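You operate a simulated robot arm through the tools that you are given. There is no shell and no other tool. Be economical: measure what you need, move in short steps, check, and stop when the job is done.

Carry out the task below with a simulated two-armed robot. There is one attempt and no reset: what you move stays moved.

TASK
Coat the green cake pop in pink, then roll it in the strands.
Fine: cover the ball with pink coating; let it drip off over the pot; sprinkles stick only while it shines; stand it on the grey tray; shut that pot's lid; leave the pots on WARM. Set down upright: what you pick out.

Only the result counts: the job must be done as asked and must still hold three seconds after the hand-in. Knocking over, shifting, dropping, spilling or breaking anything else fails it. Lids that push on must go on centred and level and be pressed home; caps that screw on are set level and turned clockwise until they are tight.

THE ROBOT
Two 7-joint arms with two-finger parallel grippers on one trunk, on a base that drives. Base frame: it is fixed to the floor where the robot stands at the start and does not move with it; the origin is under the middle of the robot, x ahead of it, y to its left, z up; the surface under the hand at the start is at about z = 900. Readings come in mm, degrees, newtons and seconds.
The left shoulder is at the start at [30, 119, 1035], the right one opposite. With the tool pointing down near the work surface each hand reaches from about 280 to 680 mm from the robot's upright axis, wherever it stands, measured 20 degrees to its own side. Places, roughly: dial of the brown melting pot [600, -400, 1000]; dial of the pink melting pot [600, -200, 1000]; lid of the pink melting pot [800, -200, 1100]; paper on the grey tray [700, 100, 900]. Payload 3.43 kg a hand.
Tool frame (each hand has its own): the origin (TCP) lies between the finger pads and is the grasp point; the fingertips stand 30 mm ahead of it; z points along the fingers, y is the line along which they close. Largest opening 94 mm; finger width 28, thickness 10; the body of the gripper, 50 by 96 mm, starts 55 mm behind the TCP.
Orientation is that of the tool frame in the base frame, as a unit quaternion [w, x, y, z]. With the fingers straight down and closing along the base's y, the tool's x points along the base's -x, its y along +y and its z along -z.

THE INTERFACE
- The arms move only by the tool step_arm. It takes "left_series", "right_series" or both (then of equal length, played together; a hand with none holds still); each is a list of rows, each a list of 7 numbers: the shift along the base's x, y, z in mm, then the turn, a rotation vector about the base's x, y, z in degrees, then the closure, from 0 (fully open) to 1 (shut). In form: [[x, y, z, rx, ry, rz, grip], ...]. A call has 1 to 12 rows; each row shifts and turns the commanded pose from where the row before left it. A row lasts 0.2 s, in which the tool goes at most 50 mm and 8.6 degrees; a call with a longer step from one row to the next is refused whole, and so is a gripper value outside its range. Where a pose cannot be reached the arm comes as near as it can. A force on the tool above 40 N (or 10 N above the force at the start of the call, whichever is more), or a blocked arm, ends the call early, and 0.2 s more pass. The fingers move at their own pace (about 72 mm/s each) and stop on an object; they squeeze with about 24 N. The grip force told is the motor's: it shows also when the fingers shut on nothing. Time passes only in rows, and 0.2 s behind the last, so rows that do not move let the fingers close. The reply holds the time, the measured pose of the TCP, the force on the tool along the base axes, the opening and the grip force, in the units named above and with some noise, with the torque about the TCP (base axes, N m) and any sound that the robot's microphone picked up.
- Cameras (640 x 400 px; columns grow to the right, rows downward): "scene" is now at [38.4, 2.3, 1751.7]; the picture's right is [0.04, -1.00, 0.00], its down [-0.78, -0.03, -0.62] and it looks along [0.62, 0.02, -0.78] (base axes); focal length 277 px, centre (320, 200). "left" rides on the left gripper at [76, -14, -102] in its tool frame; the picture's right is [0.18, 0.98, 0.00], its down [-0.75, 0.14, -0.64] and it looks along [-0.63, 0.12, 0.77] (tool axes); focal length 243 px, centre (320, 200). "right" rides on the right gripper at [76, 14, -102] in its tool frame; the picture's right is [-0.18, 0.98, 0.00], its down [-0.75, -0.14, -0.64] and it looks along [-0.63, -0.12, 0.77] (tool axes); focal length 243 px, centre (320, 200). There is no depth. A picture from a camera that has moved, and an enlarged one, comes with that camera's place and axes in the base frame and with its lens. The place of the scene camera against the robot may be out by one fixed shift of up to 18 mm in any direction.
- get_image(camera): a new picture of that camera. It takes no simulated time.
- move_column(by): slides the trunk up (or, below 0, down) by that many mm; the arms and the scene camera ride with it, the base frame stays. It gives what a move gives, with no picture.
- steer(legs): drives the robot by 1 to 6 legs, each [ahead, turn to the left] in mm and degrees, along the robot's own axes; the way and the turn of a leg run together, so that a leg with both is an arc; at most 1500 mm and 180 degrees a leg. The arms and the cameras ride along, it lands a little off, and it stops where it bumps. It gives what a move gives.
- aim_head(pan, tilt): turns the head with the scene camera to pan (to the left, within 143 degrees either way) and tilt (down, from -29 to 69), counted from straight ahead of the robot. It gives what a move gives.
- enlarge(camera, box): a new picture of the part [left, top, right, bottom] of that camera's present view, enlarged. It takes no simulated time.
- hand_in(): hands the job in; it is judged then, once.

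Work in short steps. Places have to be worked out from the pictures, the camera data and where the tool is seen: move nearer, look again, correct. Check each grasp and each placing, and mend what went wrong. You have 120 turns and 88 pictures in all, those below and enlarged ones among them. Open the grippers and draw the arms clear of the work before you hand the job in, unless the task says otherwise; then end with one line.

The tools are called after ">>>" as a command line: name --argument value ..., lists and objects as JSON in quotes. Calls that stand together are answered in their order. step_arm: Moves the arms, as the interface text tells. Its arguments: {"type":"object","properties":{"left_series":{"type":"array","items":{"type":"array","items":{"type":"number"}}},"right_series":{"type":"array","items":{"type":"array","items":{"type":"number"}}}},"required":[]} The other tools are called the same way: move_column (by) slides the trunk up or down; steer (legs) drives the base; aim_head (pan, tilt) turns the head that bears the scene camera; get_image (camera) takes a picture; enlarge (camera, box) takes an enlarged picture of a part of a camera's view; hand_in () hands the job in.

At the start:

```text
clock: 0.0
left_position: [406.6, 138.4, 1363.5]
left_tool_rot: [0.0, 0.0, 1.0, -0.001]
left_ft_force: [-0.3, -0.2, 0.1]
left_ft_torque: [0.0, -0.02, 0.01]
left_finger_gap: 93.9
left_grasp_force: 0.1
right_position: [429.9, -245.9, 1329.4]
right_tool_rot: [0.0, 0.001, 1.0, 0.0]
right_ft_force: [0.1, -0.1, -0.4]
right_ft_torque: [0.02, 0.0, 0.02]
right_finger_gap: 94.0
right_grasp_force: 0.0
trunk travel left (down, up): [-300.0, 110.0]
robot x, y, heading: [3.3, 0.1, 0.1]
head pan, tilt: [2.2, 51.6]
```

scene: 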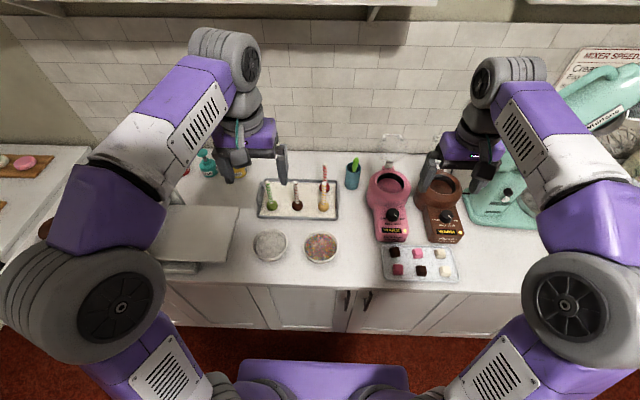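
right: 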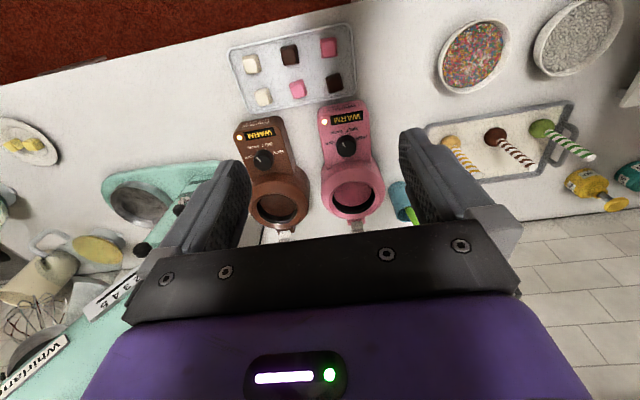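
left: 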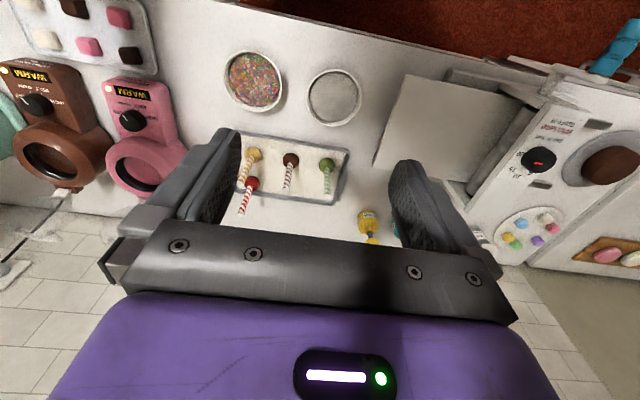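

The view is wide, so I enlarge the tray and pots to read what is there.

>>> enlarge --camera "scene" --box '[230, 140, 360, 270]'

>>> enlarge --camera "scene" --box '[340, 120, 480, 290]'

>>> enlarge --camera "left" --box '[200, 30, 400, 230]'

```text
3.08 times, centred on (295, 205) of scene
camera zoom: at [38.4, 2.3, 1751.7], right [0.04, -1.0, 0.0], down [-0.78, -0.03, -0.62], along [0.62, 0.02, -0.78], focal length 852 px, centre (397, 185)
```

zoom: 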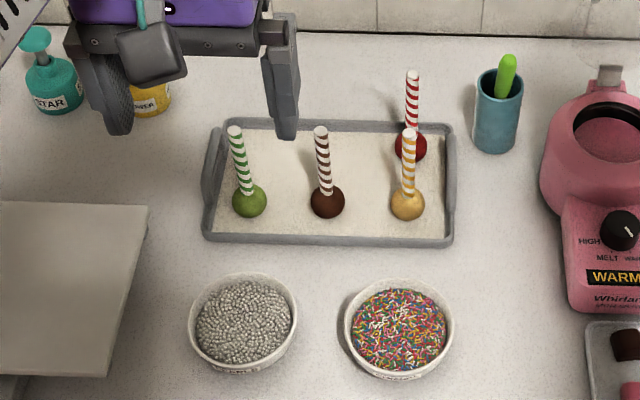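

```text
2.35 times, centred on (410, 205) of scene
camera zoom: at [38.4, 2.3, 1751.7], right [0.04, -1.0, 0.0], down [-0.78, -0.03, -0.62], along [0.62, 0.02, -0.78], focal length 651 px, centre (108, 188)
```

zoom: 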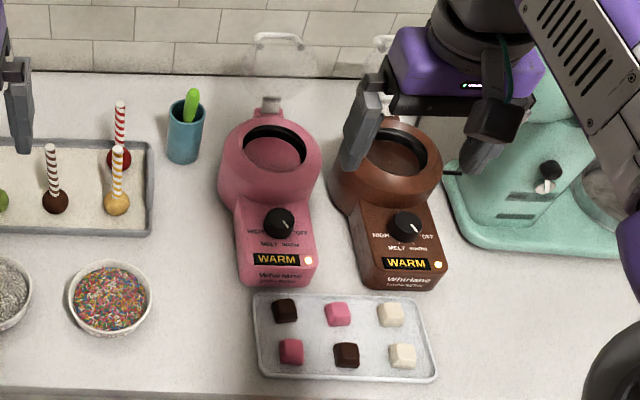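

```text
2.00 times, centred on (300, 130) of left
camera zoom: at [331.5, 123.8, 1466.6], right [-0.18, 0.98, 0.0], down [0.75, 0.14, 0.64], along [0.63, 0.12, -0.77], focal length 485 px, centre (360, 340)
```

zoom: 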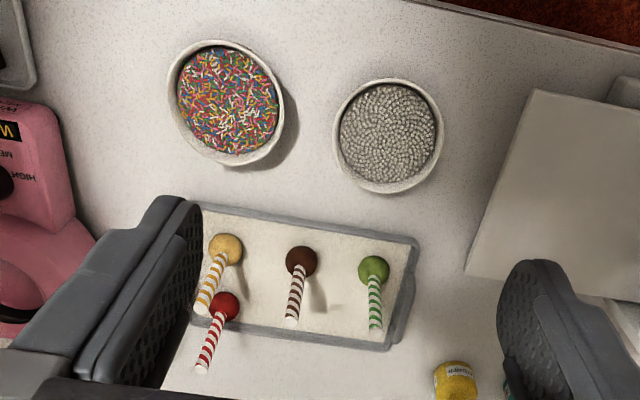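

Green pop is about (653, 202) with its stick top near z≈1045. The strands bowl (rods) is about (488, 17) and the pink pot opening about (703, -218). The pot is beyond reach, so I drive ahead a little, then look.

>>> steer --legs '[[100, 0]]'

>>> get_image --camera "right"

>>> get_image --camera "scene"

```text
clock: 1.1
left_position: [505.7, 139.0, 1364.3]
left_tool_rot: [0.0, 0.0, 1.0, 0.0]
left_ft_force: [-0.1, 0.3, 0.0]
left_ft_torque: [0.02, -0.02, 0.02]
left_finger_gap: 93.8
left_grasp_force: 0.1
right_position: [529.3, -246.3, 1328.8]
right_tool_rot: [0.0, 0.0, 1.0, 0.0]
right_ft_force: [0.3, -0.8, 0.2]
right_ft_torque: [0.01, -0.01, 0.0]
right_finger_gap: 93.8
right_grasp_force: 0.0
trunk travel left (down, up): [-300.0, 110.0]
robot x, y, heading: [96.7, 0.1, 0.1]
head pan, tilt: [2.2, 51.6]
```

```text
81 pictures are left
camera right: at [451.8, -231.5, 1430.7], right [0.18, 0.98, 0.0], down [0.75, -0.14, 0.64], along [0.63, -0.12, -0.77], focal length 243 px, centre (320, 200)
```

right: 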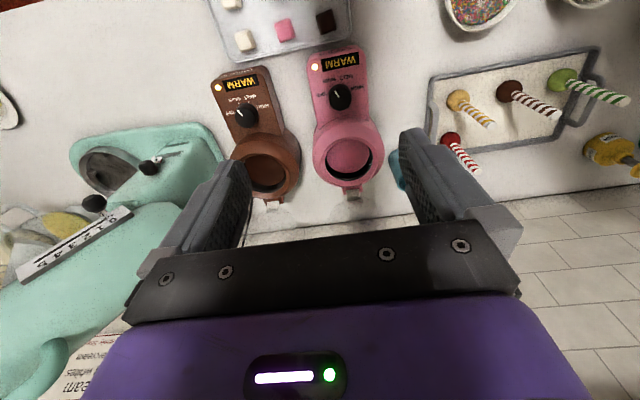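

```text
80 pictures are left
camera scene: at [137.4, 2.3, 1751.7], right [0.04, -1.0, 0.0], down [-0.78, -0.03, -0.62], along [0.62, 0.02, -0.78], focal length 277 px, centre (320, 200)
```

scene: 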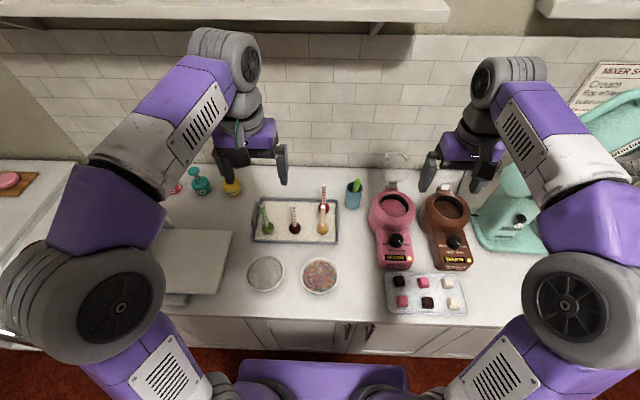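

I look closer at the pink pot's inside and lid from both cameras.

>>> enlarge --camera "right" --box '[280, 40, 420, 220]'

>>> enlarge --camera "scene" --box '[340, 140, 460, 280]'

```text
2.22 times, centred on (350, 130) of right
camera zoom: at [451.8, -231.5, 1430.7], right [0.18, 0.98, 0.0], down [0.75, -0.14, 0.64], along [0.63, -0.12, -0.77], focal length 539 px, centre (253, 356)
```

zoom: 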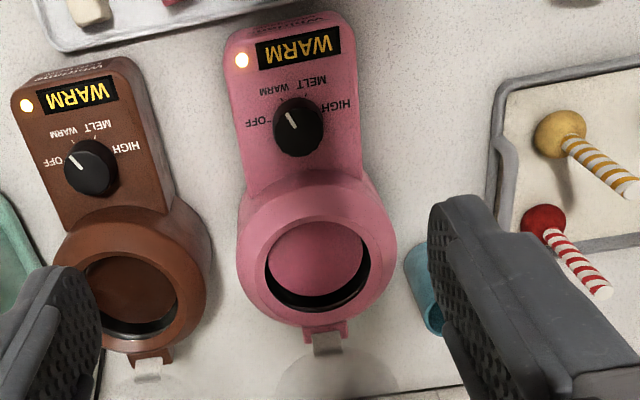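

```text
2.86 times, centred on (400, 210) of scene
camera zoom: at [137.4, 2.3, 1751.7], right [0.04, -1.0, 0.0], down [-0.78, -0.03, -0.62], along [0.62, 0.02, -0.78], focal length 791 px, centre (91, 171)
```

zoom: 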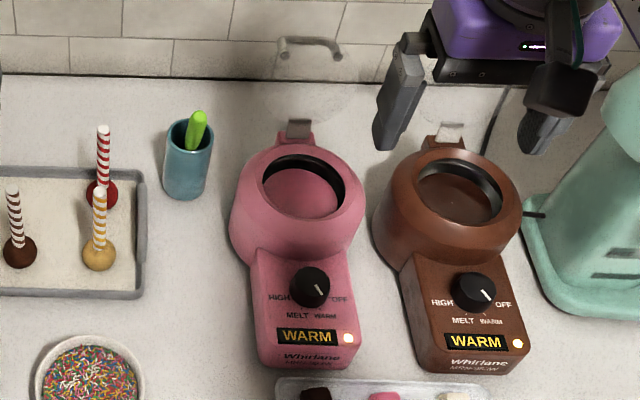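

Turning right about 20° puts the tray, pot and bowl all inside the left hand's range. I raise the trunk and turn.

>>> move_column --by 100

>>> steer --legs '[[0, -20]]'

>>> get_image --camera "left"

```text
clock: 2.5
left_position: [504.9, 139.3, 1464.1]
left_tool_rot: [0.0, 0.0, 1.0, -0.001]
left_ft_force: [-0.2, -0.6, 0.8]
left_ft_torque: [-0.01, -0.01, -0.01]
left_finger_gap: 94.0
left_grasp_force: 0.1
right_position: [528.5, -245.6, 1427.9]
right_tool_rot: [0.0, 0.0, 1.0, 0.0]
right_ft_force: [0.6, -0.6, 0.5]
right_ft_torque: [0.0, -0.01, 0.02]
right_finger_gap: 93.9
right_grasp_force: 0.1
trunk travel left (down, up): [-400.0, 10.0]
robot x, y, heading: [97.6, -0.1, 0.2]
head pan, tilt: [2.2, 51.6]
```

```text
clock: 4.0
left_position: [528.7, -8.7, 1464.2]
left_tool_rot: [0.001, 0.174, 0.985, 0.0]
left_ft_force: [-0.9, 0.9, -0.2]
left_ft_torque: [0.01, 0.0, -0.01]
left_finger_gap: 94.1
left_grasp_force: 0.1
right_position: [418.6, -379.8, 1427.1]
right_tool_rot: [0.0, 0.174, 0.985, 0.0]
right_ft_force: [0.3, -0.1, 0.2]
right_ft_torque: [0.02, 0.0, -0.02]
right_finger_gap: 94.1
right_grasp_force: 0.0
trunk travel left (down, up): [-400.0, 10.0]
robot x, y, heading: [99.6, 0.2, -19.9]
head pan, tilt: [2.2, 51.6]
```

```text
77 pictures are left
camera left: at [452.9, 3.3, 1566.7], right [0.16, 0.99, 0.0], down [0.76, -0.13, 0.64], along [0.63, -0.11, -0.77], focal length 243 px, centre (320, 200)
```

left: 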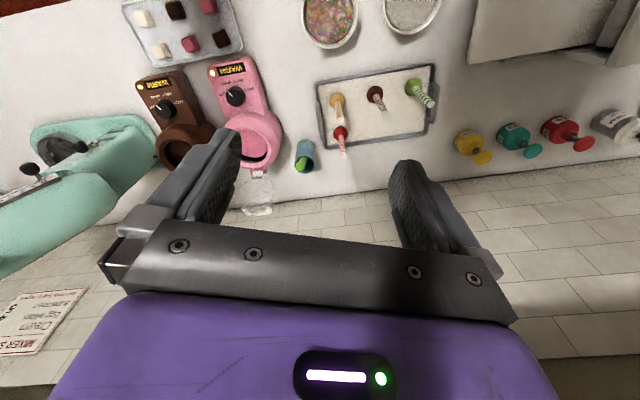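

Next I move the left hand to above the green stick, square the yaw, and half close the fingers.

>>> step_arm --left_series '[[15.5, 26.4, -33, 0, 0, 2.5, 0.3], [15.5, 26.4, -33, 0, 0, 2.5, 0.3], [15.5, 26.4, -33, 0, 0, 2.5, 0.3], [15.5, 26.4, -33, 0, 0, 2.5, 0.3], [15.5, 26.4, -33, 0, 0, 2.5, 0.3], [15.5, 26.4, -33, 0, 0, 2.5, 0.3], [15.5, 26.4, -33, 0, 0, 2.5, 0.3], [15.5, 26.4, -33, 0, 0, 2.5, 0.3], [0, 0, 0, 0, 0, 0, 0.3]]'

>>> get_image --camera "left"

```text
clock: 6.0
left_position: [652.2, 202.1, 1200.7]
left_tool_rot: [0.001, 0.0, 1.0, 0.0]
left_ft_force: [0.3, -0.2, 0.2]
left_ft_torque: [0.02, 0.01, 0.02]
left_finger_gap: 65.8
left_grasp_force: 0.0
right_position: [417.1, -378.8, 1428.9]
right_tool_rot: [0.001, 0.174, 0.985, 0.0]
right_ft_force: [-0.2, 0.2, -0.4]
right_ft_torque: [0.0, 0.01, -0.03]
right_finger_gap: 93.7
right_grasp_force: 0.0
trunk travel left (down, up): [-400.0, 10.0]
robot x, y, heading: [101.3, 1.2, -20.1]
head pan, tilt: [2.2, 51.6]
```

```text
76 pictures are left
camera left: at [577.0, 187.4, 1302.1], right [-0.18, 0.98, 0.0], down [0.75, 0.14, 0.64], along [0.63, 0.12, -0.77], focal length 243 px, centre (320, 200)
```

left: 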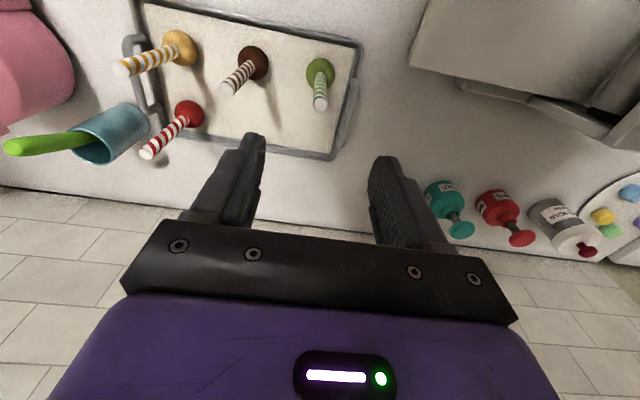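

The stick refines to about (658, 204). I descend to z≈1026 with open fingers and check before closing.

>>> step_arm --left_series '[[1.5, 0.5, -43, 0, 0, 0, 0.3], [1.5, 0.5, -43, 0, 0, 0, 0.3], [1.5, 0.5, -43, 0, 0, 0, 0.3], [1.5, 0.5, -44, 0, 0, 0, 0.3], [0, 0, 0, 0, 0, 0, 0.3]]'

>>> get_image --camera "left"

```text
clock: 7.2
left_position: [657.0, 204.4, 1028.2]
left_tool_rot: [0.001, -0.001, 1.0, 0.0]
left_ft_force: [0.3, 0.5, -0.3]
left_ft_torque: [-0.01, 0.0, 0.0]
left_finger_gap: 65.9
left_grasp_force: 0.1
right_position: [418.1, -377.9, 1428.7]
right_tool_rot: [0.0, 0.174, 0.985, 0.0]
right_ft_force: [-0.3, 0.3, 0.4]
right_ft_torque: [0.02, -0.03, -0.02]
right_finger_gap: 94.1
right_grasp_force: 0.1
trunk travel left (down, up): [-400.0, 10.0]
robot x, y, heading: [99.9, -0.8, -20.3]
head pan, tilt: [2.2, 51.6]
```

```text
75 pictures are left
camera left: at [582.5, 190.0, 1130.1], right [-0.18, 0.98, 0.0], down [0.75, 0.14, 0.64], along [0.63, 0.12, -0.77], focal length 243 px, centre (320, 200)
```

left: 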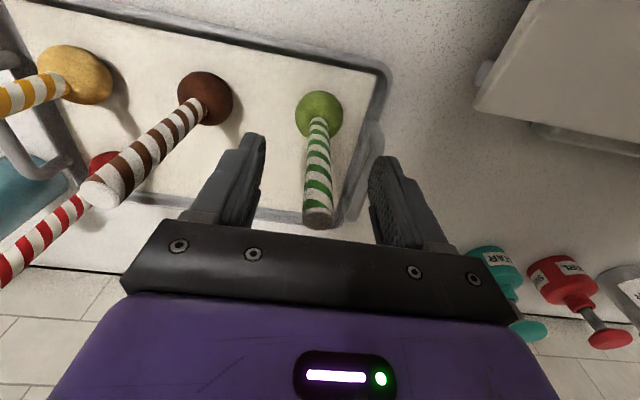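

The stick is centred between the fingers, so I close and lift slightly to check.

>>> step_arm --left_series '[[0, 0, 0, 0, 0, 0, 1], [0, 0, 0, 0, 0, 0, 1], [0, 0, 0, 0, 0, 0, 1], [0, 0, 0, 0, 0, 0, 1], [0, 0, 15, 0, 0, 0, 1], [0, 0, 30, 0, 0, 0, 1], [0, 0, 40, 0, 0, 0, 1], [0, 0, 40, 0, 0, 0, 1], [0, 0, 40, 0, 0, 0, 1], [0, 0, 0, 0, 0, 0, 1]]'

>>> get_image --camera "left"

```text
clock: 9.4
left_position: [659.2, 204.7, 1192.3]
left_tool_rot: [0.0, 0.0, 1.0, -0.001]
left_ft_force: [1.2, 0.3, -0.3]
left_ft_torque: [0.02, 0.0, 0.01]
left_finger_gap: 13.6
left_grasp_force: 23.8
right_position: [419.7, -379.1, 1427.6]
right_tool_rot: [0.0, 0.173, 0.985, 0.0]
right_ft_force: [0.9, 0.0, 0.4]
right_ft_torque: [0.02, 0.06, -0.05]
right_finger_gap: 94.0
right_grasp_force: 0.0
trunk travel left (down, up): [-400.0, 10.0]
robot x, y, heading: [100.0, 1.2, -19.8]
head pan, tilt: [2.2, 51.6]
```

```text
74 pictures are left
camera left: at [583.6, 190.0, 1294.4], right [-0.18, 0.98, 0.0], down [0.75, 0.14, 0.64], along [0.63, 0.12, -0.77], focal length 243 px, centre (320, 200)
```

left: 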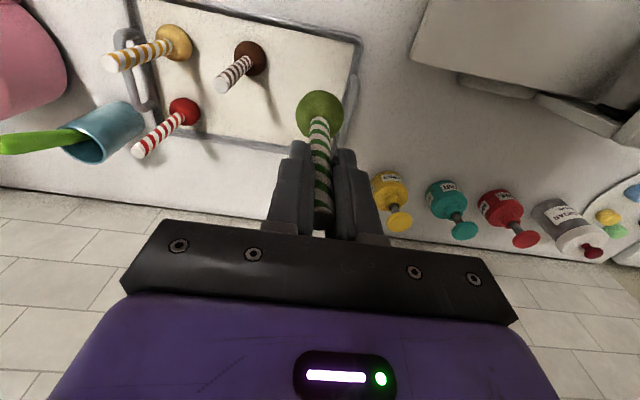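

Held with a 13.6 mm gap. I lift a bit and carry it over the pink pot.

>>> step_arm --left_series '[[0, 0, 25, 0, 0, 0, 1], [4.7, -42.5, 0, 0, 0, 0, 1], [4.7, -42.5, 0, 0, 0, 0, 1], [4.7, -42.5, 0, 0, 0, 0, 1], [4.7, -42.5, 0, 0, 0, 0, 1], [4.7, -42.5, 0, 0, 0, 0, 1], [4.7, -42.5, 0, 0, 0, 0, 1], [4.7, -42.5, 0, 0, 0, 0, 1], [4.7, -42.5, 0, 0, 0, 0, 1], [4.7, -42.5, 0, 0, 0, 0, 1], [4.7, -42.5, 0, 0, 0, 0, 1], [0, 0, 0, 0, 0, 0, 1]]'

>>> get_image --camera "left"

>>> get_image --camera "scene"

```text
clock: 12.0
left_position: [680.5, -203.9, 1212.8]
left_tool_rot: [0.0, 0.001, 1.0, 0.0]
left_ft_force: [1.7, -0.6, -0.4]
left_ft_torque: [0.03, 0.04, -0.03]
left_finger_gap: 13.6
left_grasp_force: 24.1
left hand out of reach, approached as far as the arm can: row 10, 11
right_position: [418.9, -378.6, 1429.7]
right_tool_rot: [0.0, 0.174, 0.985, 0.0]
right_ft_force: [0.1, 0.6, 0.0]
right_ft_torque: [0.04, 0.03, -0.02]
right_finger_gap: 94.2
right_grasp_force: 0.1
trunk travel left (down, up): [-400.0, 10.0]
robot x, y, heading: [102.3, -1.4, -20.2]
head pan, tilt: [2.2, 51.6]
```

```text
73 pictures are left
camera left: at [606.6, -217.8, 1314.2], right [-0.18, 0.98, 0.0], down [0.75, 0.14, 0.64], along [0.63, 0.12, -0.77], focal length 243 px, centre (320, 200)
```

left: 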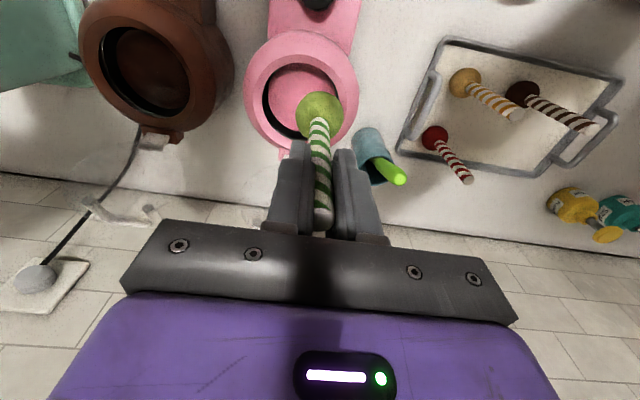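

```text
72 pictures are left
camera scene: at [136.2, -13.0, 1851.7], right [-0.31, -0.95, 0.0], down [-0.75, 0.24, -0.62], along [0.59, -0.19, -0.78], focal length 277 px, centre (320, 200)
```

scene: 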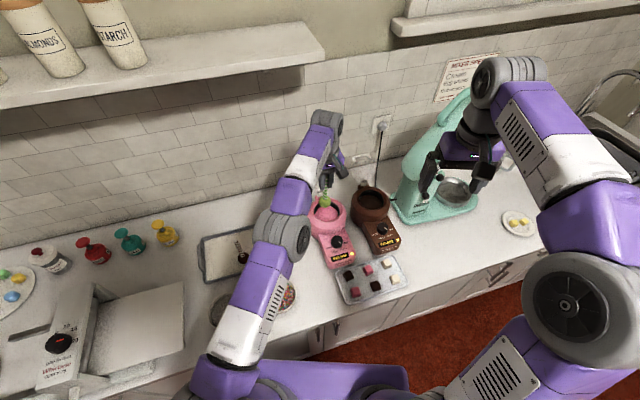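

The hand falls just short of the pot. Driving about 35 mm ahead along the current heading brings it right over the opening.

>>> steer --legs '[[35, 0]]'

>>> get_image --camera "left"

>>> enlarge --camera "scene" --box '[260, 100, 420, 270]'

```text
clock: 12.8
left_position: [711.4, -215.2, 1214.1]
left_tool_rot: [0.001, 0.001, 1.0, -0.002]
left_ft_force: [-0.2, -0.1, 0.2]
left_ft_torque: [0.01, 0.0, 0.01]
left_finger_gap: 13.8
left_grasp_force: 24.3
right_position: [447.3, -390.5, 1429.9]
right_tool_rot: [0.001, 0.173, 0.985, 0.0]
right_ft_force: [-0.6, -0.2, -0.5]
right_ft_torque: [0.01, -0.01, -0.01]
right_finger_gap: 93.8
right_grasp_force: 0.2
trunk travel left (down, up): [-400.0, 10.0]
robot x, y, heading: [131.0, -15.3, -20.1]
head pan, tilt: [2.2, 51.6]
```

```text
71 pictures are left
camera left: at [636.0, -229.1, 1315.8], right [-0.18, 0.98, 0.0], down [0.75, 0.14, 0.64], along [0.63, 0.12, -0.76], focal length 243 px, centre (320, 200)
```

left: 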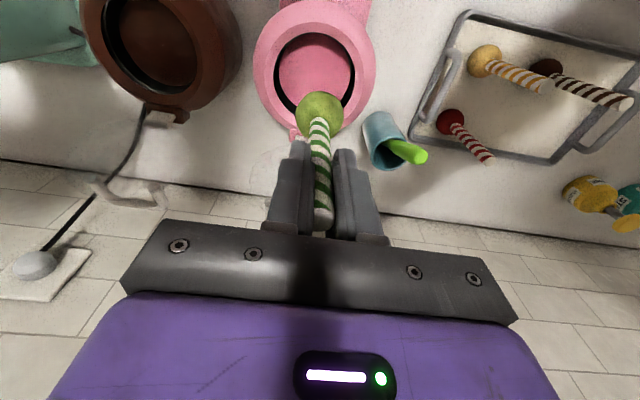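

```text
2.35 times, centred on (340, 185) of scene
camera zoom: at [164.5, -24.1, 1851.8], right [-0.31, -0.95, 0.0], down [-0.74, 0.24, -0.62], along [0.59, -0.19, -0.78], focal length 651 px, centre (273, 235)
```

zoom: 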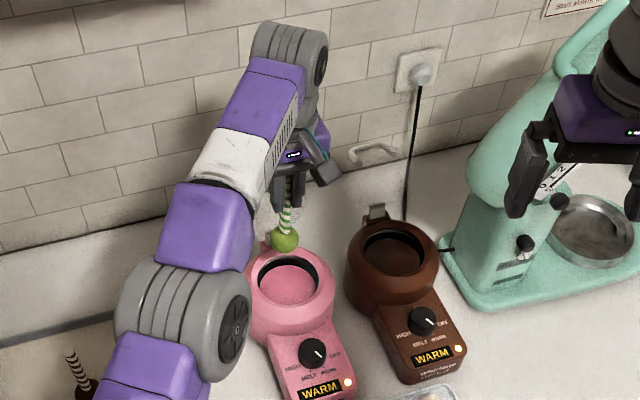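

The ball is roughly over the pot and the opening centre is about (704, -221). I correct and go down to TCP 1100, just above or at the coating, and look.

>>> step_arm --left_series '[[-3.5, -3, -15, 0, 0, 0, 1], [-3.5, -3, -25, 0, 0, 0, 1], [0, 0, -25, 0, 0, 0, 1], [0, 0, -25, 0, 0, 0, 1], [0, 0, -24, 0, 0, 0, 1], [0, 0, 0, 0, 0, 0, 1]]'

>>> get_image --camera "left"

>>> enlarge --camera "scene" --box '[260, 100, 420, 270]'

```text
clock: 14.2
left_position: [706.0, -221.2, 1098.7]
left_tool_rot: [0.001, 0.001, 1.0, -0.001]
left_ft_force: [0.5, -0.3, -0.1]
left_ft_torque: [-0.02, -0.01, 0.03]
left_finger_gap: 13.8
left_grasp_force: 24.5
right_position: [448.8, -389.7, 1429.0]
right_tool_rot: [0.001, 0.173, 0.985, 0.0]
right_ft_force: [0.1, 0.4, -0.4]
right_ft_torque: [0.01, -0.04, 0.0]
right_finger_gap: 93.9
right_grasp_force: 0.2
trunk travel left (down, up): [-400.0, 10.0]
robot x, y, heading: [132.8, -12.4, -20.0]
head pan, tilt: [2.2, 51.6]
```

```text
69 pictures are left
camera left: at [631.0, -235.0, 1201.0], right [-0.18, 0.98, 0.0], down [0.75, 0.14, 0.64], along [0.63, 0.12, -0.77], focal length 243 px, centre (320, 200)
```

left: 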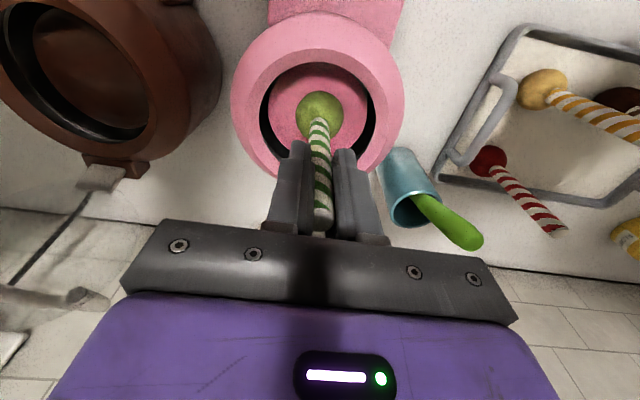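

```text
2.35 times, centred on (340, 185) of scene
camera zoom: at [167.0, -24.7, 1851.7], right [-0.31, -0.95, 0.0], down [-0.75, 0.24, -0.62], along [0.59, -0.19, -0.78], focal length 651 px, centre (273, 235)
```

zoom: 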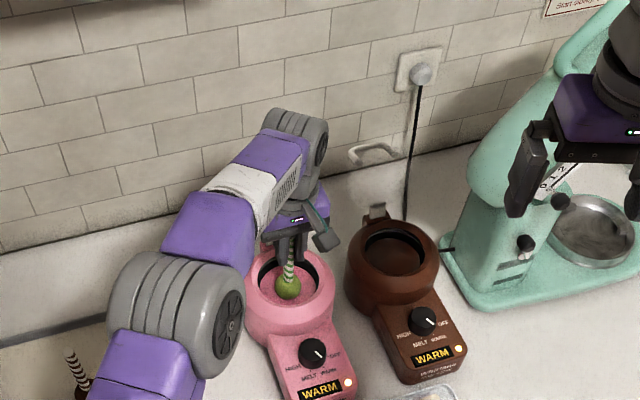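

The ball is centred in the opening, so I go down 35 mm more in small steps.

>>> step_arm --left_series '[[0, 0, -12, 0, 0, 0, 1], [0, 0, -12, 0, 0, 0, 1], [0, 0, -11, 0, 0, 0, 1], [0, 0, 0, 0, 0, 0, 1]]'

>>> enlarge --camera "left" --box '[220, 0, 420, 200]'

>>> enlarge --camera "scene" --box '[300, 140, 380, 240]'

```text
clock: 15.2
left_position: [705.8, -220.6, 1062.5]
left_tool_rot: [0.001, 0.0, 1.0, -0.002]
left_ft_force: [-0.2, -0.5, -0.5]
left_ft_torque: [0.0, 0.02, 0.02]
left_finger_gap: 13.8
left_grasp_force: 23.8
right_position: [450.3, -390.6, 1428.1]
right_tool_rot: [0.001, 0.173, 0.985, 0.0]
right_ft_force: [0.6, 0.1, 0.4]
right_ft_torque: [-0.01, 0.02, 0.03]
right_finger_gap: 94.0
right_grasp_force: 0.2
trunk travel left (down, up): [-400.0, 10.0]
robot x, y, heading: [132.5, -8.2, -20.0]
head pan, tilt: [2.2, 51.6]
```

```text
2.00 times, centred on (320, 100) of left
camera zoom: at [631.3, -235.4, 1165.6], right [-0.18, 0.98, 0.0], down [0.75, 0.14, 0.64], along [0.63, 0.12, -0.77], focal length 485 px, centre (320, 400)
```

zoom: 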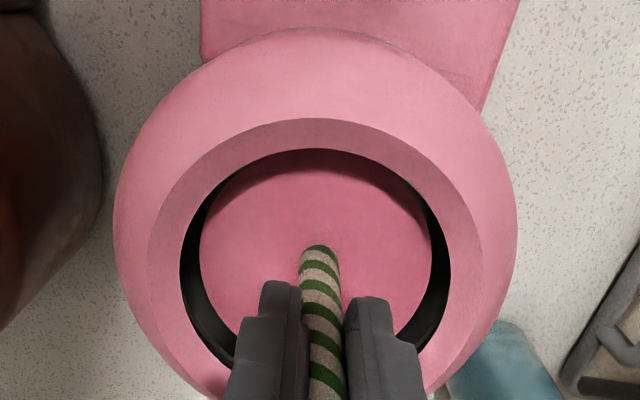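

```text
4.00 times, centred on (340, 190) of scene
camera zoom: at [167.5, -25.0, 1851.7], right [-0.31, -0.95, 0.0], down [-0.75, 0.24, -0.62], along [0.59, -0.19, -0.78], focal length 1107 px, centre (240, 240)
```

zoom: 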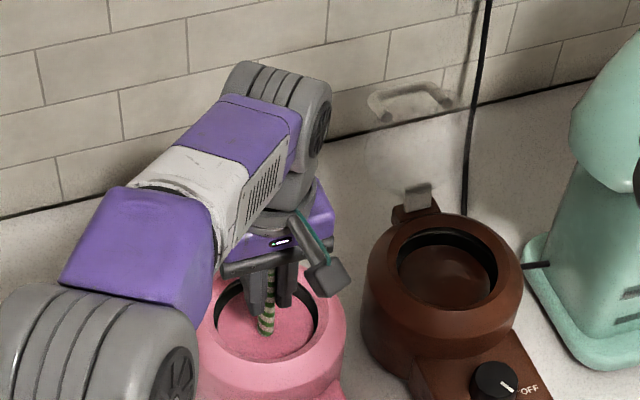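

The ball is fully submerged. I hold briefly, then lift it just above the surface to drip.

>>> step_arm --left_series '[[0, 0, -2, 0, 0, 0, 1], [0, 0, 0, 0, 0, 0, 1], [0, 0, 0, 0, 0, 0, 1], [0, 0, 0, 0, 0, 0, 1], [0, 0, 10, 0, 0, 0, 1], [0, 0, 12, 0, 0, 0, 1], [0, 0, 15, 0, 0, 0, 1], [0, 0, 15, 0, 0, 0, 1], [0, 0, 0, 0, 0, 0, 1], [0, 0, 0, 0, 0, 0, 1]]'

>>> enlarge --camera "left" --box '[220, 0, 420, 200]'

>>> enlarge --camera "scene" --box '[300, 140, 380, 240]'

```text
clock: 17.4
left_position: [706.3, -220.9, 1113.3]
left_tool_rot: [0.0, 0.001, 1.0, 0.0]
left_ft_force: [0.3, 0.2, -0.4]
left_ft_torque: [0.0, -0.03, -0.03]
left_finger_gap: 13.4
left_grasp_force: 24.3
right_position: [449.8, -390.1, 1428.6]
right_tool_rot: [0.002, 0.174, 0.985, 0.001]
right_ft_force: [0.1, 0.0, -0.8]
right_ft_torque: [0.03, -0.05, -0.02]
right_finger_gap: 94.3
right_grasp_force: 0.0
trunk travel left (down, up): [-400.0, 10.0]
robot x, y, heading: [133.9, -11.9, -19.7]
head pan, tilt: [2.2, 51.6]
```

```text
2.00 times, centred on (320, 100) of left
camera zoom: at [631.6, -235.7, 1215.8], right [-0.18, 0.98, 0.0], down [0.75, 0.14, 0.64], along [0.63, 0.12, -0.77], focal length 485 px, centre (320, 400)
```

zoom: 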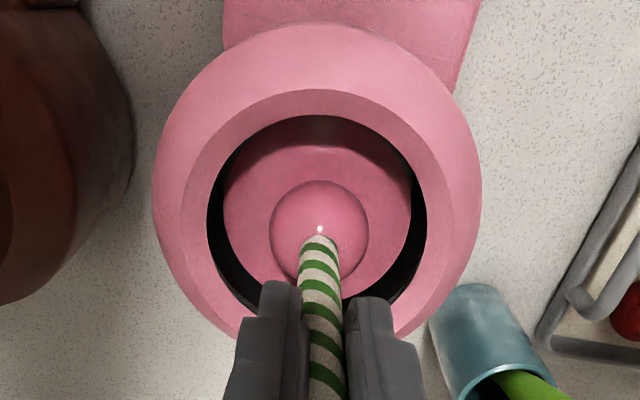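

```text
4.00 times, centred on (340, 190) of scene
camera zoom: at [167.6, -25.1, 1851.7], right [-0.31, -0.95, 0.0], down [-0.75, 0.24, -0.62], along [0.59, -0.19, -0.78], focal length 1107 px, centre (240, 240)
```

zoom: 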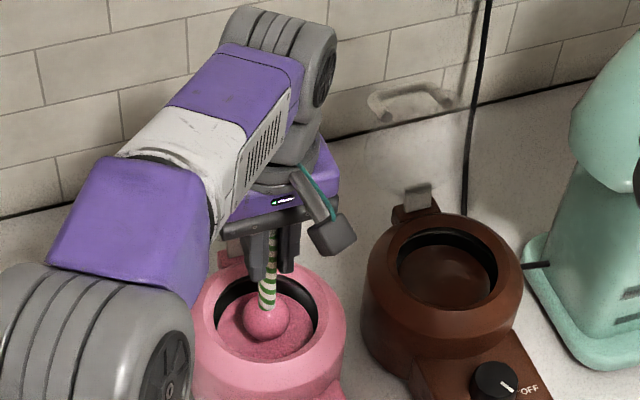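

The ball is coated and shines. I wait over the pot for it to drip off.

>>> step_arm --left_series '[[0, 0, 0, 0, 0, 0, 1], [0, 0, 0, 0, 0, 0, 1], [0, 0, 0, 0, 0, 0, 1], [0, 0, 0, 0, 0, 0, 1], [0, 0, 5, 0, 0, 0, 1], [0, 0, 5, 0, 0, 0, 1]]'

>>> enlarge --camera "scene" --box '[310, 185, 350, 235]'

>>> enlarge --camera "left" --box '[270, 50, 370, 150]'

```text
clock: 18.8
left_position: [707.8, -221.1, 1123.2]
left_tool_rot: [0.001, 0.001, 1.0, 0.0]
left_ft_force: [-0.2, -0.3, -1.5]
left_ft_torque: [0.01, -0.02, -0.03]
left_finger_gap: 14.0
left_grasp_force: 23.8
right_position: [450.7, -390.7, 1427.5]
right_tool_rot: [0.001, 0.174, 0.985, 0.001]
right_ft_force: [0.8, 0.5, -0.1]
right_ft_torque: [-0.01, -0.01, -0.03]
right_finger_gap: 93.8
right_grasp_force: 0.1
trunk travel left (down, up): [-400.0, 10.0]
robot x, y, heading: [128.7, -10.9, -20.0]
head pan, tilt: [2.2, 51.6]
```

```text
8.00 times, centred on (330, 210) of scene
camera zoom: at [167.7, -25.1, 1851.7], right [-0.31, -0.95, 0.0], down [-0.75, 0.24, -0.62], along [0.59, -0.19, -0.78], focal length 2214 px, centre (240, 120)
```

zoom: 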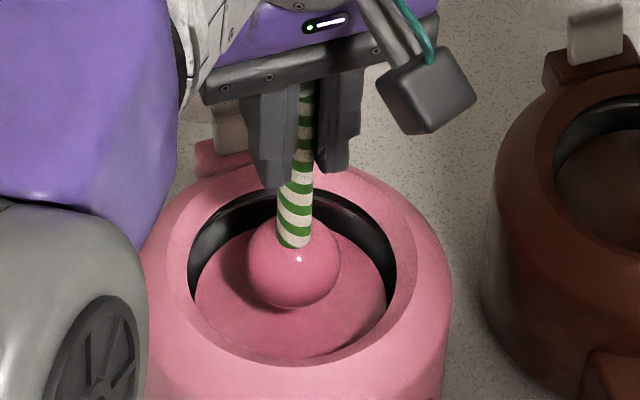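

```text
4.00 times, centred on (320, 100) of left
camera zoom: at [631.6, -235.6, 1226.1], right [-0.18, 0.98, 0.0], down [0.75, 0.14, 0.64], along [0.63, 0.12, -0.77], focal length 970 px, centre (320, 600)
```

zoom: 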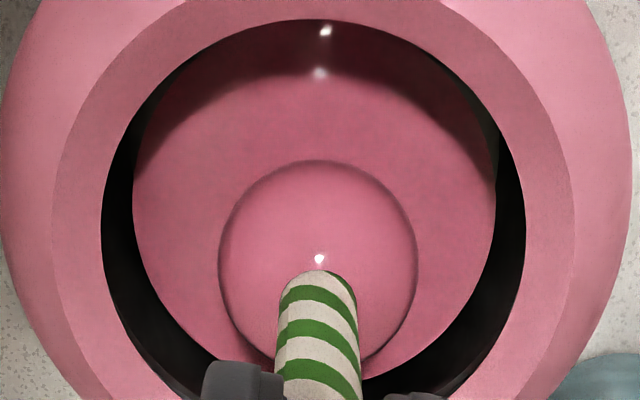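

I wait another 2 s while raising the ball above the rim, then look for hanging drips, using the right hand's camera too.

>>> step_arm --left_series '[[0, 0, 5, 0, 0, 0, 1], [0, 0, 5, 0, 0, 0, 1], [0, 0, 5, 0, 0, 0, 1], [0, 0, 5, 0, 0, 0, 1], [0, 0, 5, 0, 0, 0, 1], [0, 0, 5, 0, 0, 0, 1], [0, 0, 5, 0, 0, 0, 1], [0, 0, 5, 0, 0, 0, 1], [0, 0, 5, 0, 0, 0, 1], [0, 0, 0, 0, 0, 0, 1]]'

>>> enlarge --camera "scene" --box '[310, 180, 350, 230]'

>>> get_image --camera "right"

```text
clock: 21.0
left_position: [705.9, -221.2, 1168.2]
left_tool_rot: [0.0, 0.001, 1.0, -0.001]
left_ft_force: [-0.4, -0.1, 0.4]
left_ft_torque: [-0.01, -0.01, 0.0]
left_finger_gap: 13.9
left_grasp_force: 24.2
right_position: [449.9, -390.6, 1428.5]
right_tool_rot: [0.001, 0.174, 0.985, 0.0]
right_ft_force: [-0.5, 0.6, 0.2]
right_ft_torque: [0.0, -0.02, -0.02]
right_finger_gap: 94.1
right_grasp_force: 0.0
trunk travel left (down, up): [-400.0, 10.0]
robot x, y, heading: [130.4, -11.7, -20.1]
head pan, tilt: [2.2, 51.6]
```

```text
8.00 times, centred on (330, 205) of scene
camera zoom: at [167.7, -25.1, 1851.7], right [-0.31, -0.95, 0.0], down [-0.75, 0.24, -0.62], along [0.59, -0.19, -0.78], focal length 2214 px, centre (240, 160)
```

zoom: 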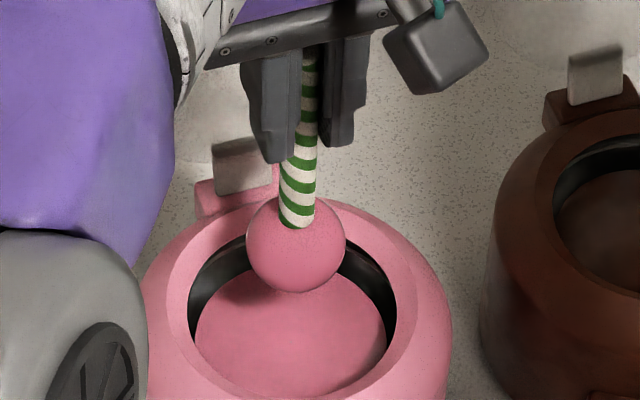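

```text
60 pictures are left
camera right: at [382.8, -350.1, 1530.9], right [0.51, 0.86, 0.0], down [0.66, -0.39, 0.64], along [0.55, -0.33, -0.77], focal length 243 px, centre (320, 200)
```

right: 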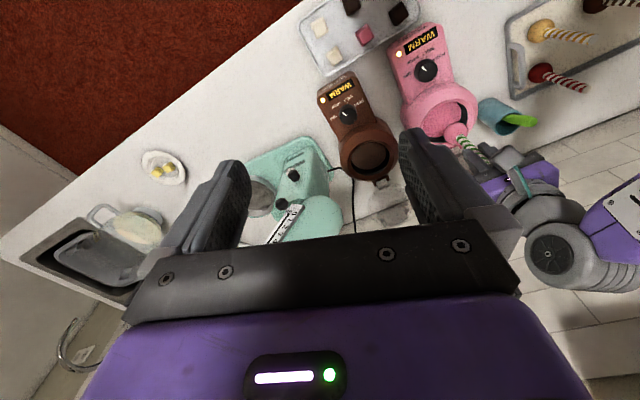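

The highlight looks fainter, so I check it from the left camera before moving on.

>>> enlarge --camera "left" --box '[270, 50, 370, 150]'

```text
4.00 times, centred on (320, 100) of left
camera zoom: at [631.0, -235.7, 1270.8], right [-0.18, 0.98, 0.0], down [0.75, 0.14, 0.64], along [0.63, 0.12, -0.77], focal length 970 px, centre (320, 600)
```

zoom: 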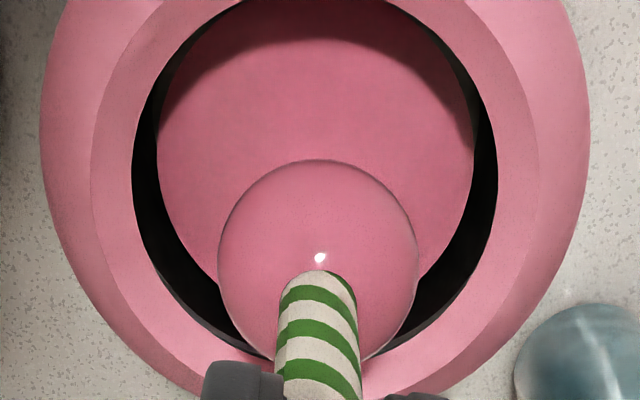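

It still shines and no drip hangs. I carry it to the strands bowl at about (488, 17) and arrive just above the strands.

>>> step_arm --left_series '[[-27, 29.8, 0, 0, 0, 0, 1], [-27, 29.8, 0, 0, 0, 0, 1], [-27, 29.8, 0, 0, 0, 0, 1], [-27, 29.8, 0, 0, 0, 0, 1], [-27, 29.8, -22, 0, 0, 0, 1], [-27, 29.8, -22, 0, 0, 0, 1], [-27, 29.8, -22, 0, 0, 0, 1], [-27, 29.8, -22, 0, 0, 0, 1]]'

>>> get_image --camera "left"

>>> get_image --camera "scene"

```text
clock: 22.8
left_position: [490.9, 17.5, 1079.5]
left_tool_rot: [0.001, 0.0, 1.0, -0.001]
left_ft_force: [0.4, 0.7, -0.4]
left_ft_torque: [0.04, -0.01, -0.01]
left_finger_gap: 13.5
left_grasp_force: 24.4
right_position: [449.4, -388.2, 1429.3]
right_tool_rot: [0.001, 0.174, 0.985, 0.0]
right_ft_force: [0.1, 0.5, 0.0]
right_ft_torque: [-0.02, -0.03, 0.01]
right_finger_gap: 94.3
right_grasp_force: 0.1
trunk travel left (down, up): [-400.0, 10.0]
robot x, y, heading: [131.5, -13.5, -20.5]
head pan, tilt: [2.2, 51.6]
```

```text
58 pictures are left
camera left: at [414.4, 2.6, 1182.3], right [-0.18, 0.98, 0.0], down [0.75, 0.14, 0.64], along [0.63, 0.12, -0.77], focal length 243 px, centre (320, 200)
```

left: 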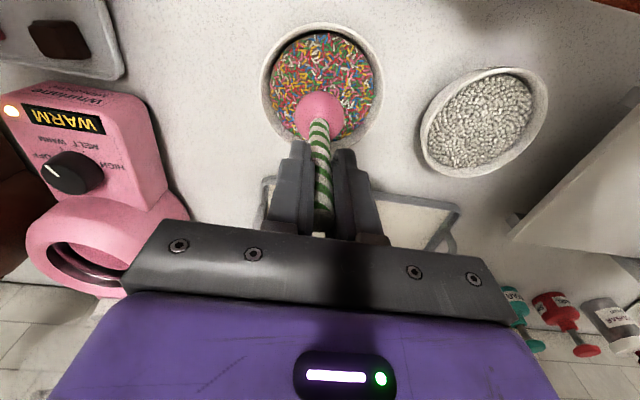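

```text
57 pictures are left
camera scene: at [167.5, -24.7, 1851.7], right [-0.31, -0.95, 0.0], down [-0.75, 0.24, -0.62], along [0.59, -0.19, -0.78], focal length 277 px, centre (320, 200)
```

scene: 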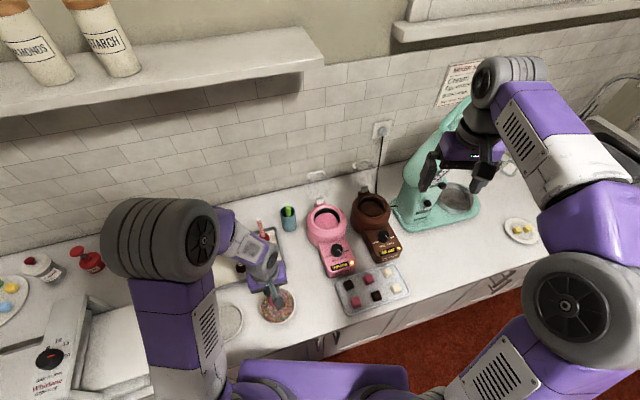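

The bowl centre is about (480, 18). I shift over it and lower into the strands, watching the force.

>>> step_arm --left_series '[[-10, 0, -12, 0, 0, 0, 1], [0, 0, -10, 0, 0, 0, 1], [0, 0, -8, 0, 0, 0, 1], [0, 0, -8, 0, 0, 0, 1], [0, 0, -5, 0, 0, 0, 1]]'

>>> enlarge --camera "left" --box '[240, 0, 400, 160]'

```text
clock: 24.0
left_position: [479.5, 17.0, 1037.5]
left_tool_rot: [0.002, 0.001, 1.0, -0.001]
left_ft_force: [-0.8, 2.9, 20.4]
left_ft_torque: [0.27, 0.01, -0.01]
left_finger_gap: 14.0
left_grasp_force: 23.9
right_position: [450.0, -390.1, 1429.9]
right_tool_rot: [0.001, 0.174, 0.985, 0.001]
right_ft_force: [1.0, 0.0, -0.2]
right_ft_torque: [0.04, -0.02, 0.01]
right_finger_gap: 93.8
right_grasp_force: 0.2
trunk travel left (down, up): [-400.0, 10.0]
robot x, y, heading: [132.1, -9.0, -20.0]
head pan, tilt: [2.2, 51.6]
```

```text
2.50 times, centred on (320, 80) of left
camera zoom: at [404.7, 2.1, 1140.0], right [-0.18, 0.98, 0.0], down [0.75, 0.14, 0.64], along [0.63, 0.12, -0.77], focal length 606 px, centre (320, 500)
```

zoom: 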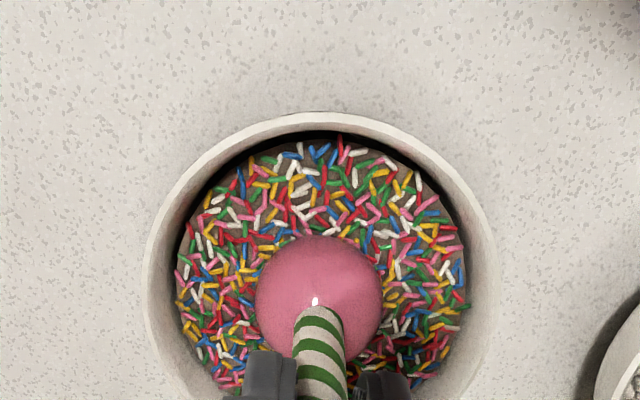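

The force is 20 N, which is firm. I ease off a few mm, then roll the ball about its centre by tilting the stick away by 48° in place.

>>> step_arm --left_series '[[-7, 0, 4, 0, 0, 0, 1], [14.3, 0, -1, 0, 8, 0, 1], [14.1, 0, -3, 0, 8, 0, 1], [13.5, 0, -4.9, 0, 8, 0, 1], [12.7, 0, -6.8, 0, 8, 0, 1], [11.6, 0, -8.4, 0, 8, 0, 1], [10.3, 0, -10, 0, 8, 0, 1]]'

>>> enlarge --camera "left" --box '[240, 0, 400, 160]'

>>> enlarge --camera "scene" --box '[220, 250, 340, 350]'

```text
clock: 25.6
left_position: [551.5, 16.4, 1006.4]
left_tool_rot: [-0.409, 0.001, 0.913, 0.0]
left_ft_force: [3.6, -0.2, 8.1]
left_ft_torque: [-0.05, 0.33, 0.02]
left_finger_gap: 13.7
left_grasp_force: 24.0
right_position: [451.5, -391.0, 1427.4]
right_tool_rot: [0.0, 0.174, 0.985, 0.0]
right_ft_force: [-0.5, 0.0, 0.1]
right_ft_torque: [0.0, -0.03, 0.0]
right_finger_gap: 94.0
right_grasp_force: 0.0
trunk travel left (down, up): [-400.0, 10.0]
robot x, y, heading: [130.7, -17.8, -20.3]
head pan, tilt: [2.2, 51.6]
```

```text
2.50 times, centred on (320, 80) of left
camera zoom: at [577.3, 2.8, 1131.9], right [-0.12, 0.98, 0.13], down [0.98, 0.14, -0.13], along [-0.15, 0.12, -0.98], focal length 606 px, centre (320, 500)
```

zoom: 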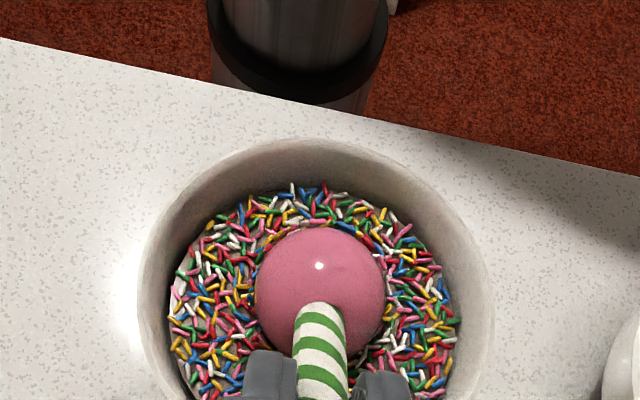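

```text
4.00 times, centred on (280, 300) of scene
camera zoom: at [168.9, -25.2, 1851.6], right [-0.31, -0.95, 0.0], down [-0.75, 0.24, -0.62], along [0.59, -0.19, -0.78], focal length 1107 px, centre (480, -200)
```

zoom: 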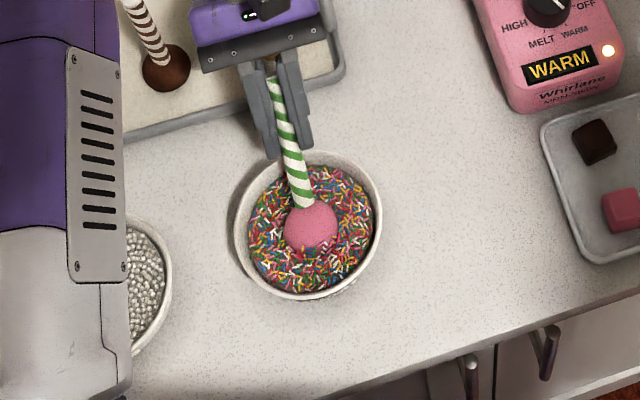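

Strands are sticking. I now precess the stick round at the same tilt, from away through left toward the robot, so every side of the ball meets the strands.

>>> step_arm --left_series '[[-1.16, 13.29, 0, -7.4, -0.65, 3.31, 1], [-3.45, 12.89, 0, -7.18, -1.92, 3.31, 1], [-5.64, 12.09, 0, -6.73, -3.14, 3.31, 1], [-7.66, 10.93, 0, -6.09, -4.26, 3.31, 1], [-9.43, 9.43, 0, -5.25, -5.25, 3.31, 1], [-10.93, 7.66, 0, -4.26, -6.09, 3.31, 1], [-12.09, 5.64, 0, -3.14, -6.73, 3.31, 1], [-12.89, 3.45, 0, -1.92, -7.18, 3.31, 1], [-13.29, 1.16, 0, -0.65, -7.4, 3.31, 1], [-13.29, -1.16, 0, 0.65, -7.4, 3.31, 1], [-12.89, -3.45, 0, 1.92, -7.18, 3.31, 1], [-12.09, -5.64, 0, 3.14, -6.73, 3.31, 1]]'

>>> get_image --camera "left"

>>> enlarge --camera "scene" --box '[220, 250, 340, 350]'

```text
clock: 28.2
left_position: [455.2, 93.6, 986.8]
left_tool_rot: [0.205, 0.003, 0.91, -0.36]
left_ft_force: [-9.2, 2.8, 30.3]
left_ft_torque: [-1.86, -0.12, -0.66]
left_finger_gap: 29.5
left_grasp_force: 24.8
left hand out of reach, approached as far as the arm can: row 11, 12
right_position: [446.6, -389.6, 1429.9]
right_tool_rot: [0.001, 0.173, 0.985, 0.0]
right_ft_force: [-0.4, 0.5, 0.3]
right_ft_torque: [-0.01, 0.02, -0.01]
right_finger_gap: 94.0
right_grasp_force: 0.1
trunk travel left (down, up): [-400.0, 10.0]
robot x, y, heading: [130.0, -13.9, -20.2]
head pan, tilt: [2.2, 51.6]
```

```text
53 pictures are left
camera left: at [346.5, 139.2, 1035.7], right [-0.02, 0.7, -0.71], down [0.47, 0.63, 0.61], along [0.88, -0.32, -0.34], focal length 243 px, centre (320, 200)
```

left: 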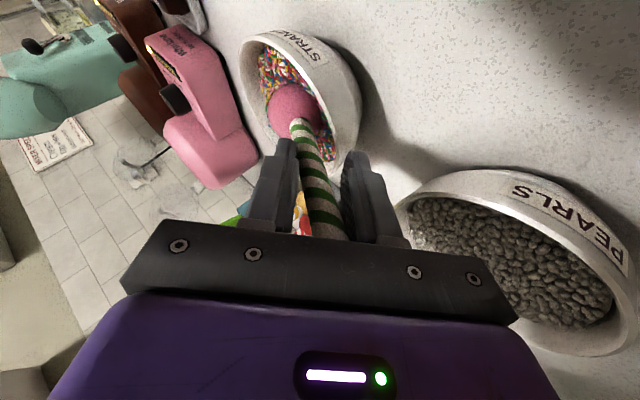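

```text
4.00 times, centred on (280, 300) of scene
camera zoom: at [162.8, -24.0, 1852.1], right [-0.31, -0.95, 0.0], down [-0.74, 0.24, -0.62], along [0.59, -0.19, -0.78], focal length 1107 px, centre (480, -200)
```

zoom: 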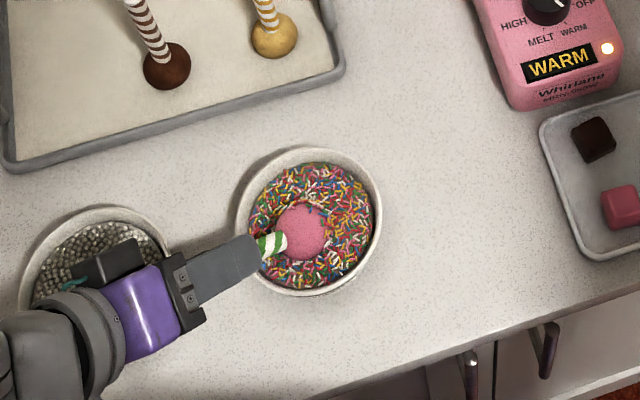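

The arm ran out of reach near the end and sank, so a finger is pressing on the bowl and the gap has opened. I reverse the last rows with a slight lift to get back to a good pose.

>>> step_arm --left_series '[[12.09, 5.64, 4, -3.14, 6.73, -3.31, 1], [12.89, 3.45, 0, -1.92, 7.18, -3.31, 1], [13.29, 1.16, 0, -0.65, 7.4, -3.31, 1], [13.29, -1.16, 0, 0.65, 7.4, -3.31, 1], [0, 0, 0, 0, 0, 0, 1]]'

>>> get_image --camera "left"

>>> enlarge --camera "scene" --box '[220, 250, 340, 350]'

```text
clock: 29.4
left_position: [510.9, 104.3, 989.9]
left_tool_rot: [-0.069, 0.0, 0.913, -0.401]
left_ft_force: [1.1, -6.9, 20.9]
left_ft_torque: [-1.82, 0.27, 0.24]
left_finger_gap: 22.4
left_grasp_force: 24.2
right_position: [449.2, -391.8, 1429.4]
right_tool_rot: [0.001, 0.174, 0.985, 0.0]
right_ft_force: [0.0, -0.4, -0.3]
right_ft_torque: [-0.03, 0.01, -0.02]
right_finger_gap: 94.1
right_grasp_force: 0.1
trunk travel left (down, up): [-400.0, 10.0]
robot x, y, heading: [127.4, -9.8, -19.9]
head pan, tilt: [2.2, 51.6]
```

```text
51 pictures are left
camera left: at [449.9, 173.8, 1078.5], right [-0.24, 0.68, -0.7], down [0.82, 0.52, 0.23], along [0.52, -0.52, -0.68], focal length 243 px, centre (320, 200)
```

left: 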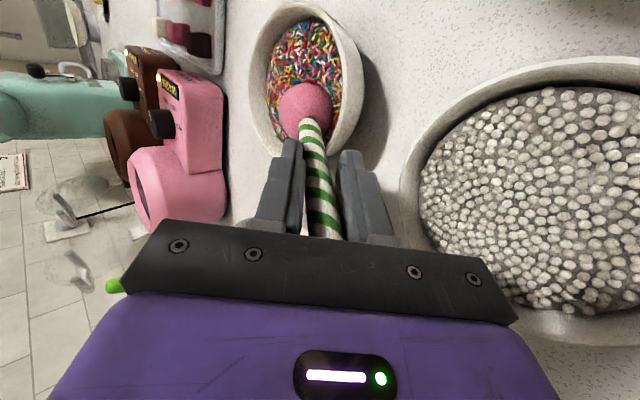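

```text
4.00 times, centred on (280, 300) of scene
camera zoom: at [165.7, -26.1, 1851.8], right [-0.31, -0.95, 0.0], down [-0.74, 0.24, -0.62], along [0.59, -0.19, -0.78], focal length 1107 px, centre (480, -200)
```

zoom: 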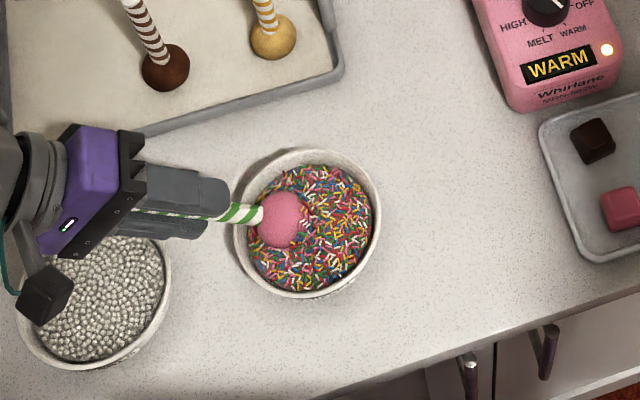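

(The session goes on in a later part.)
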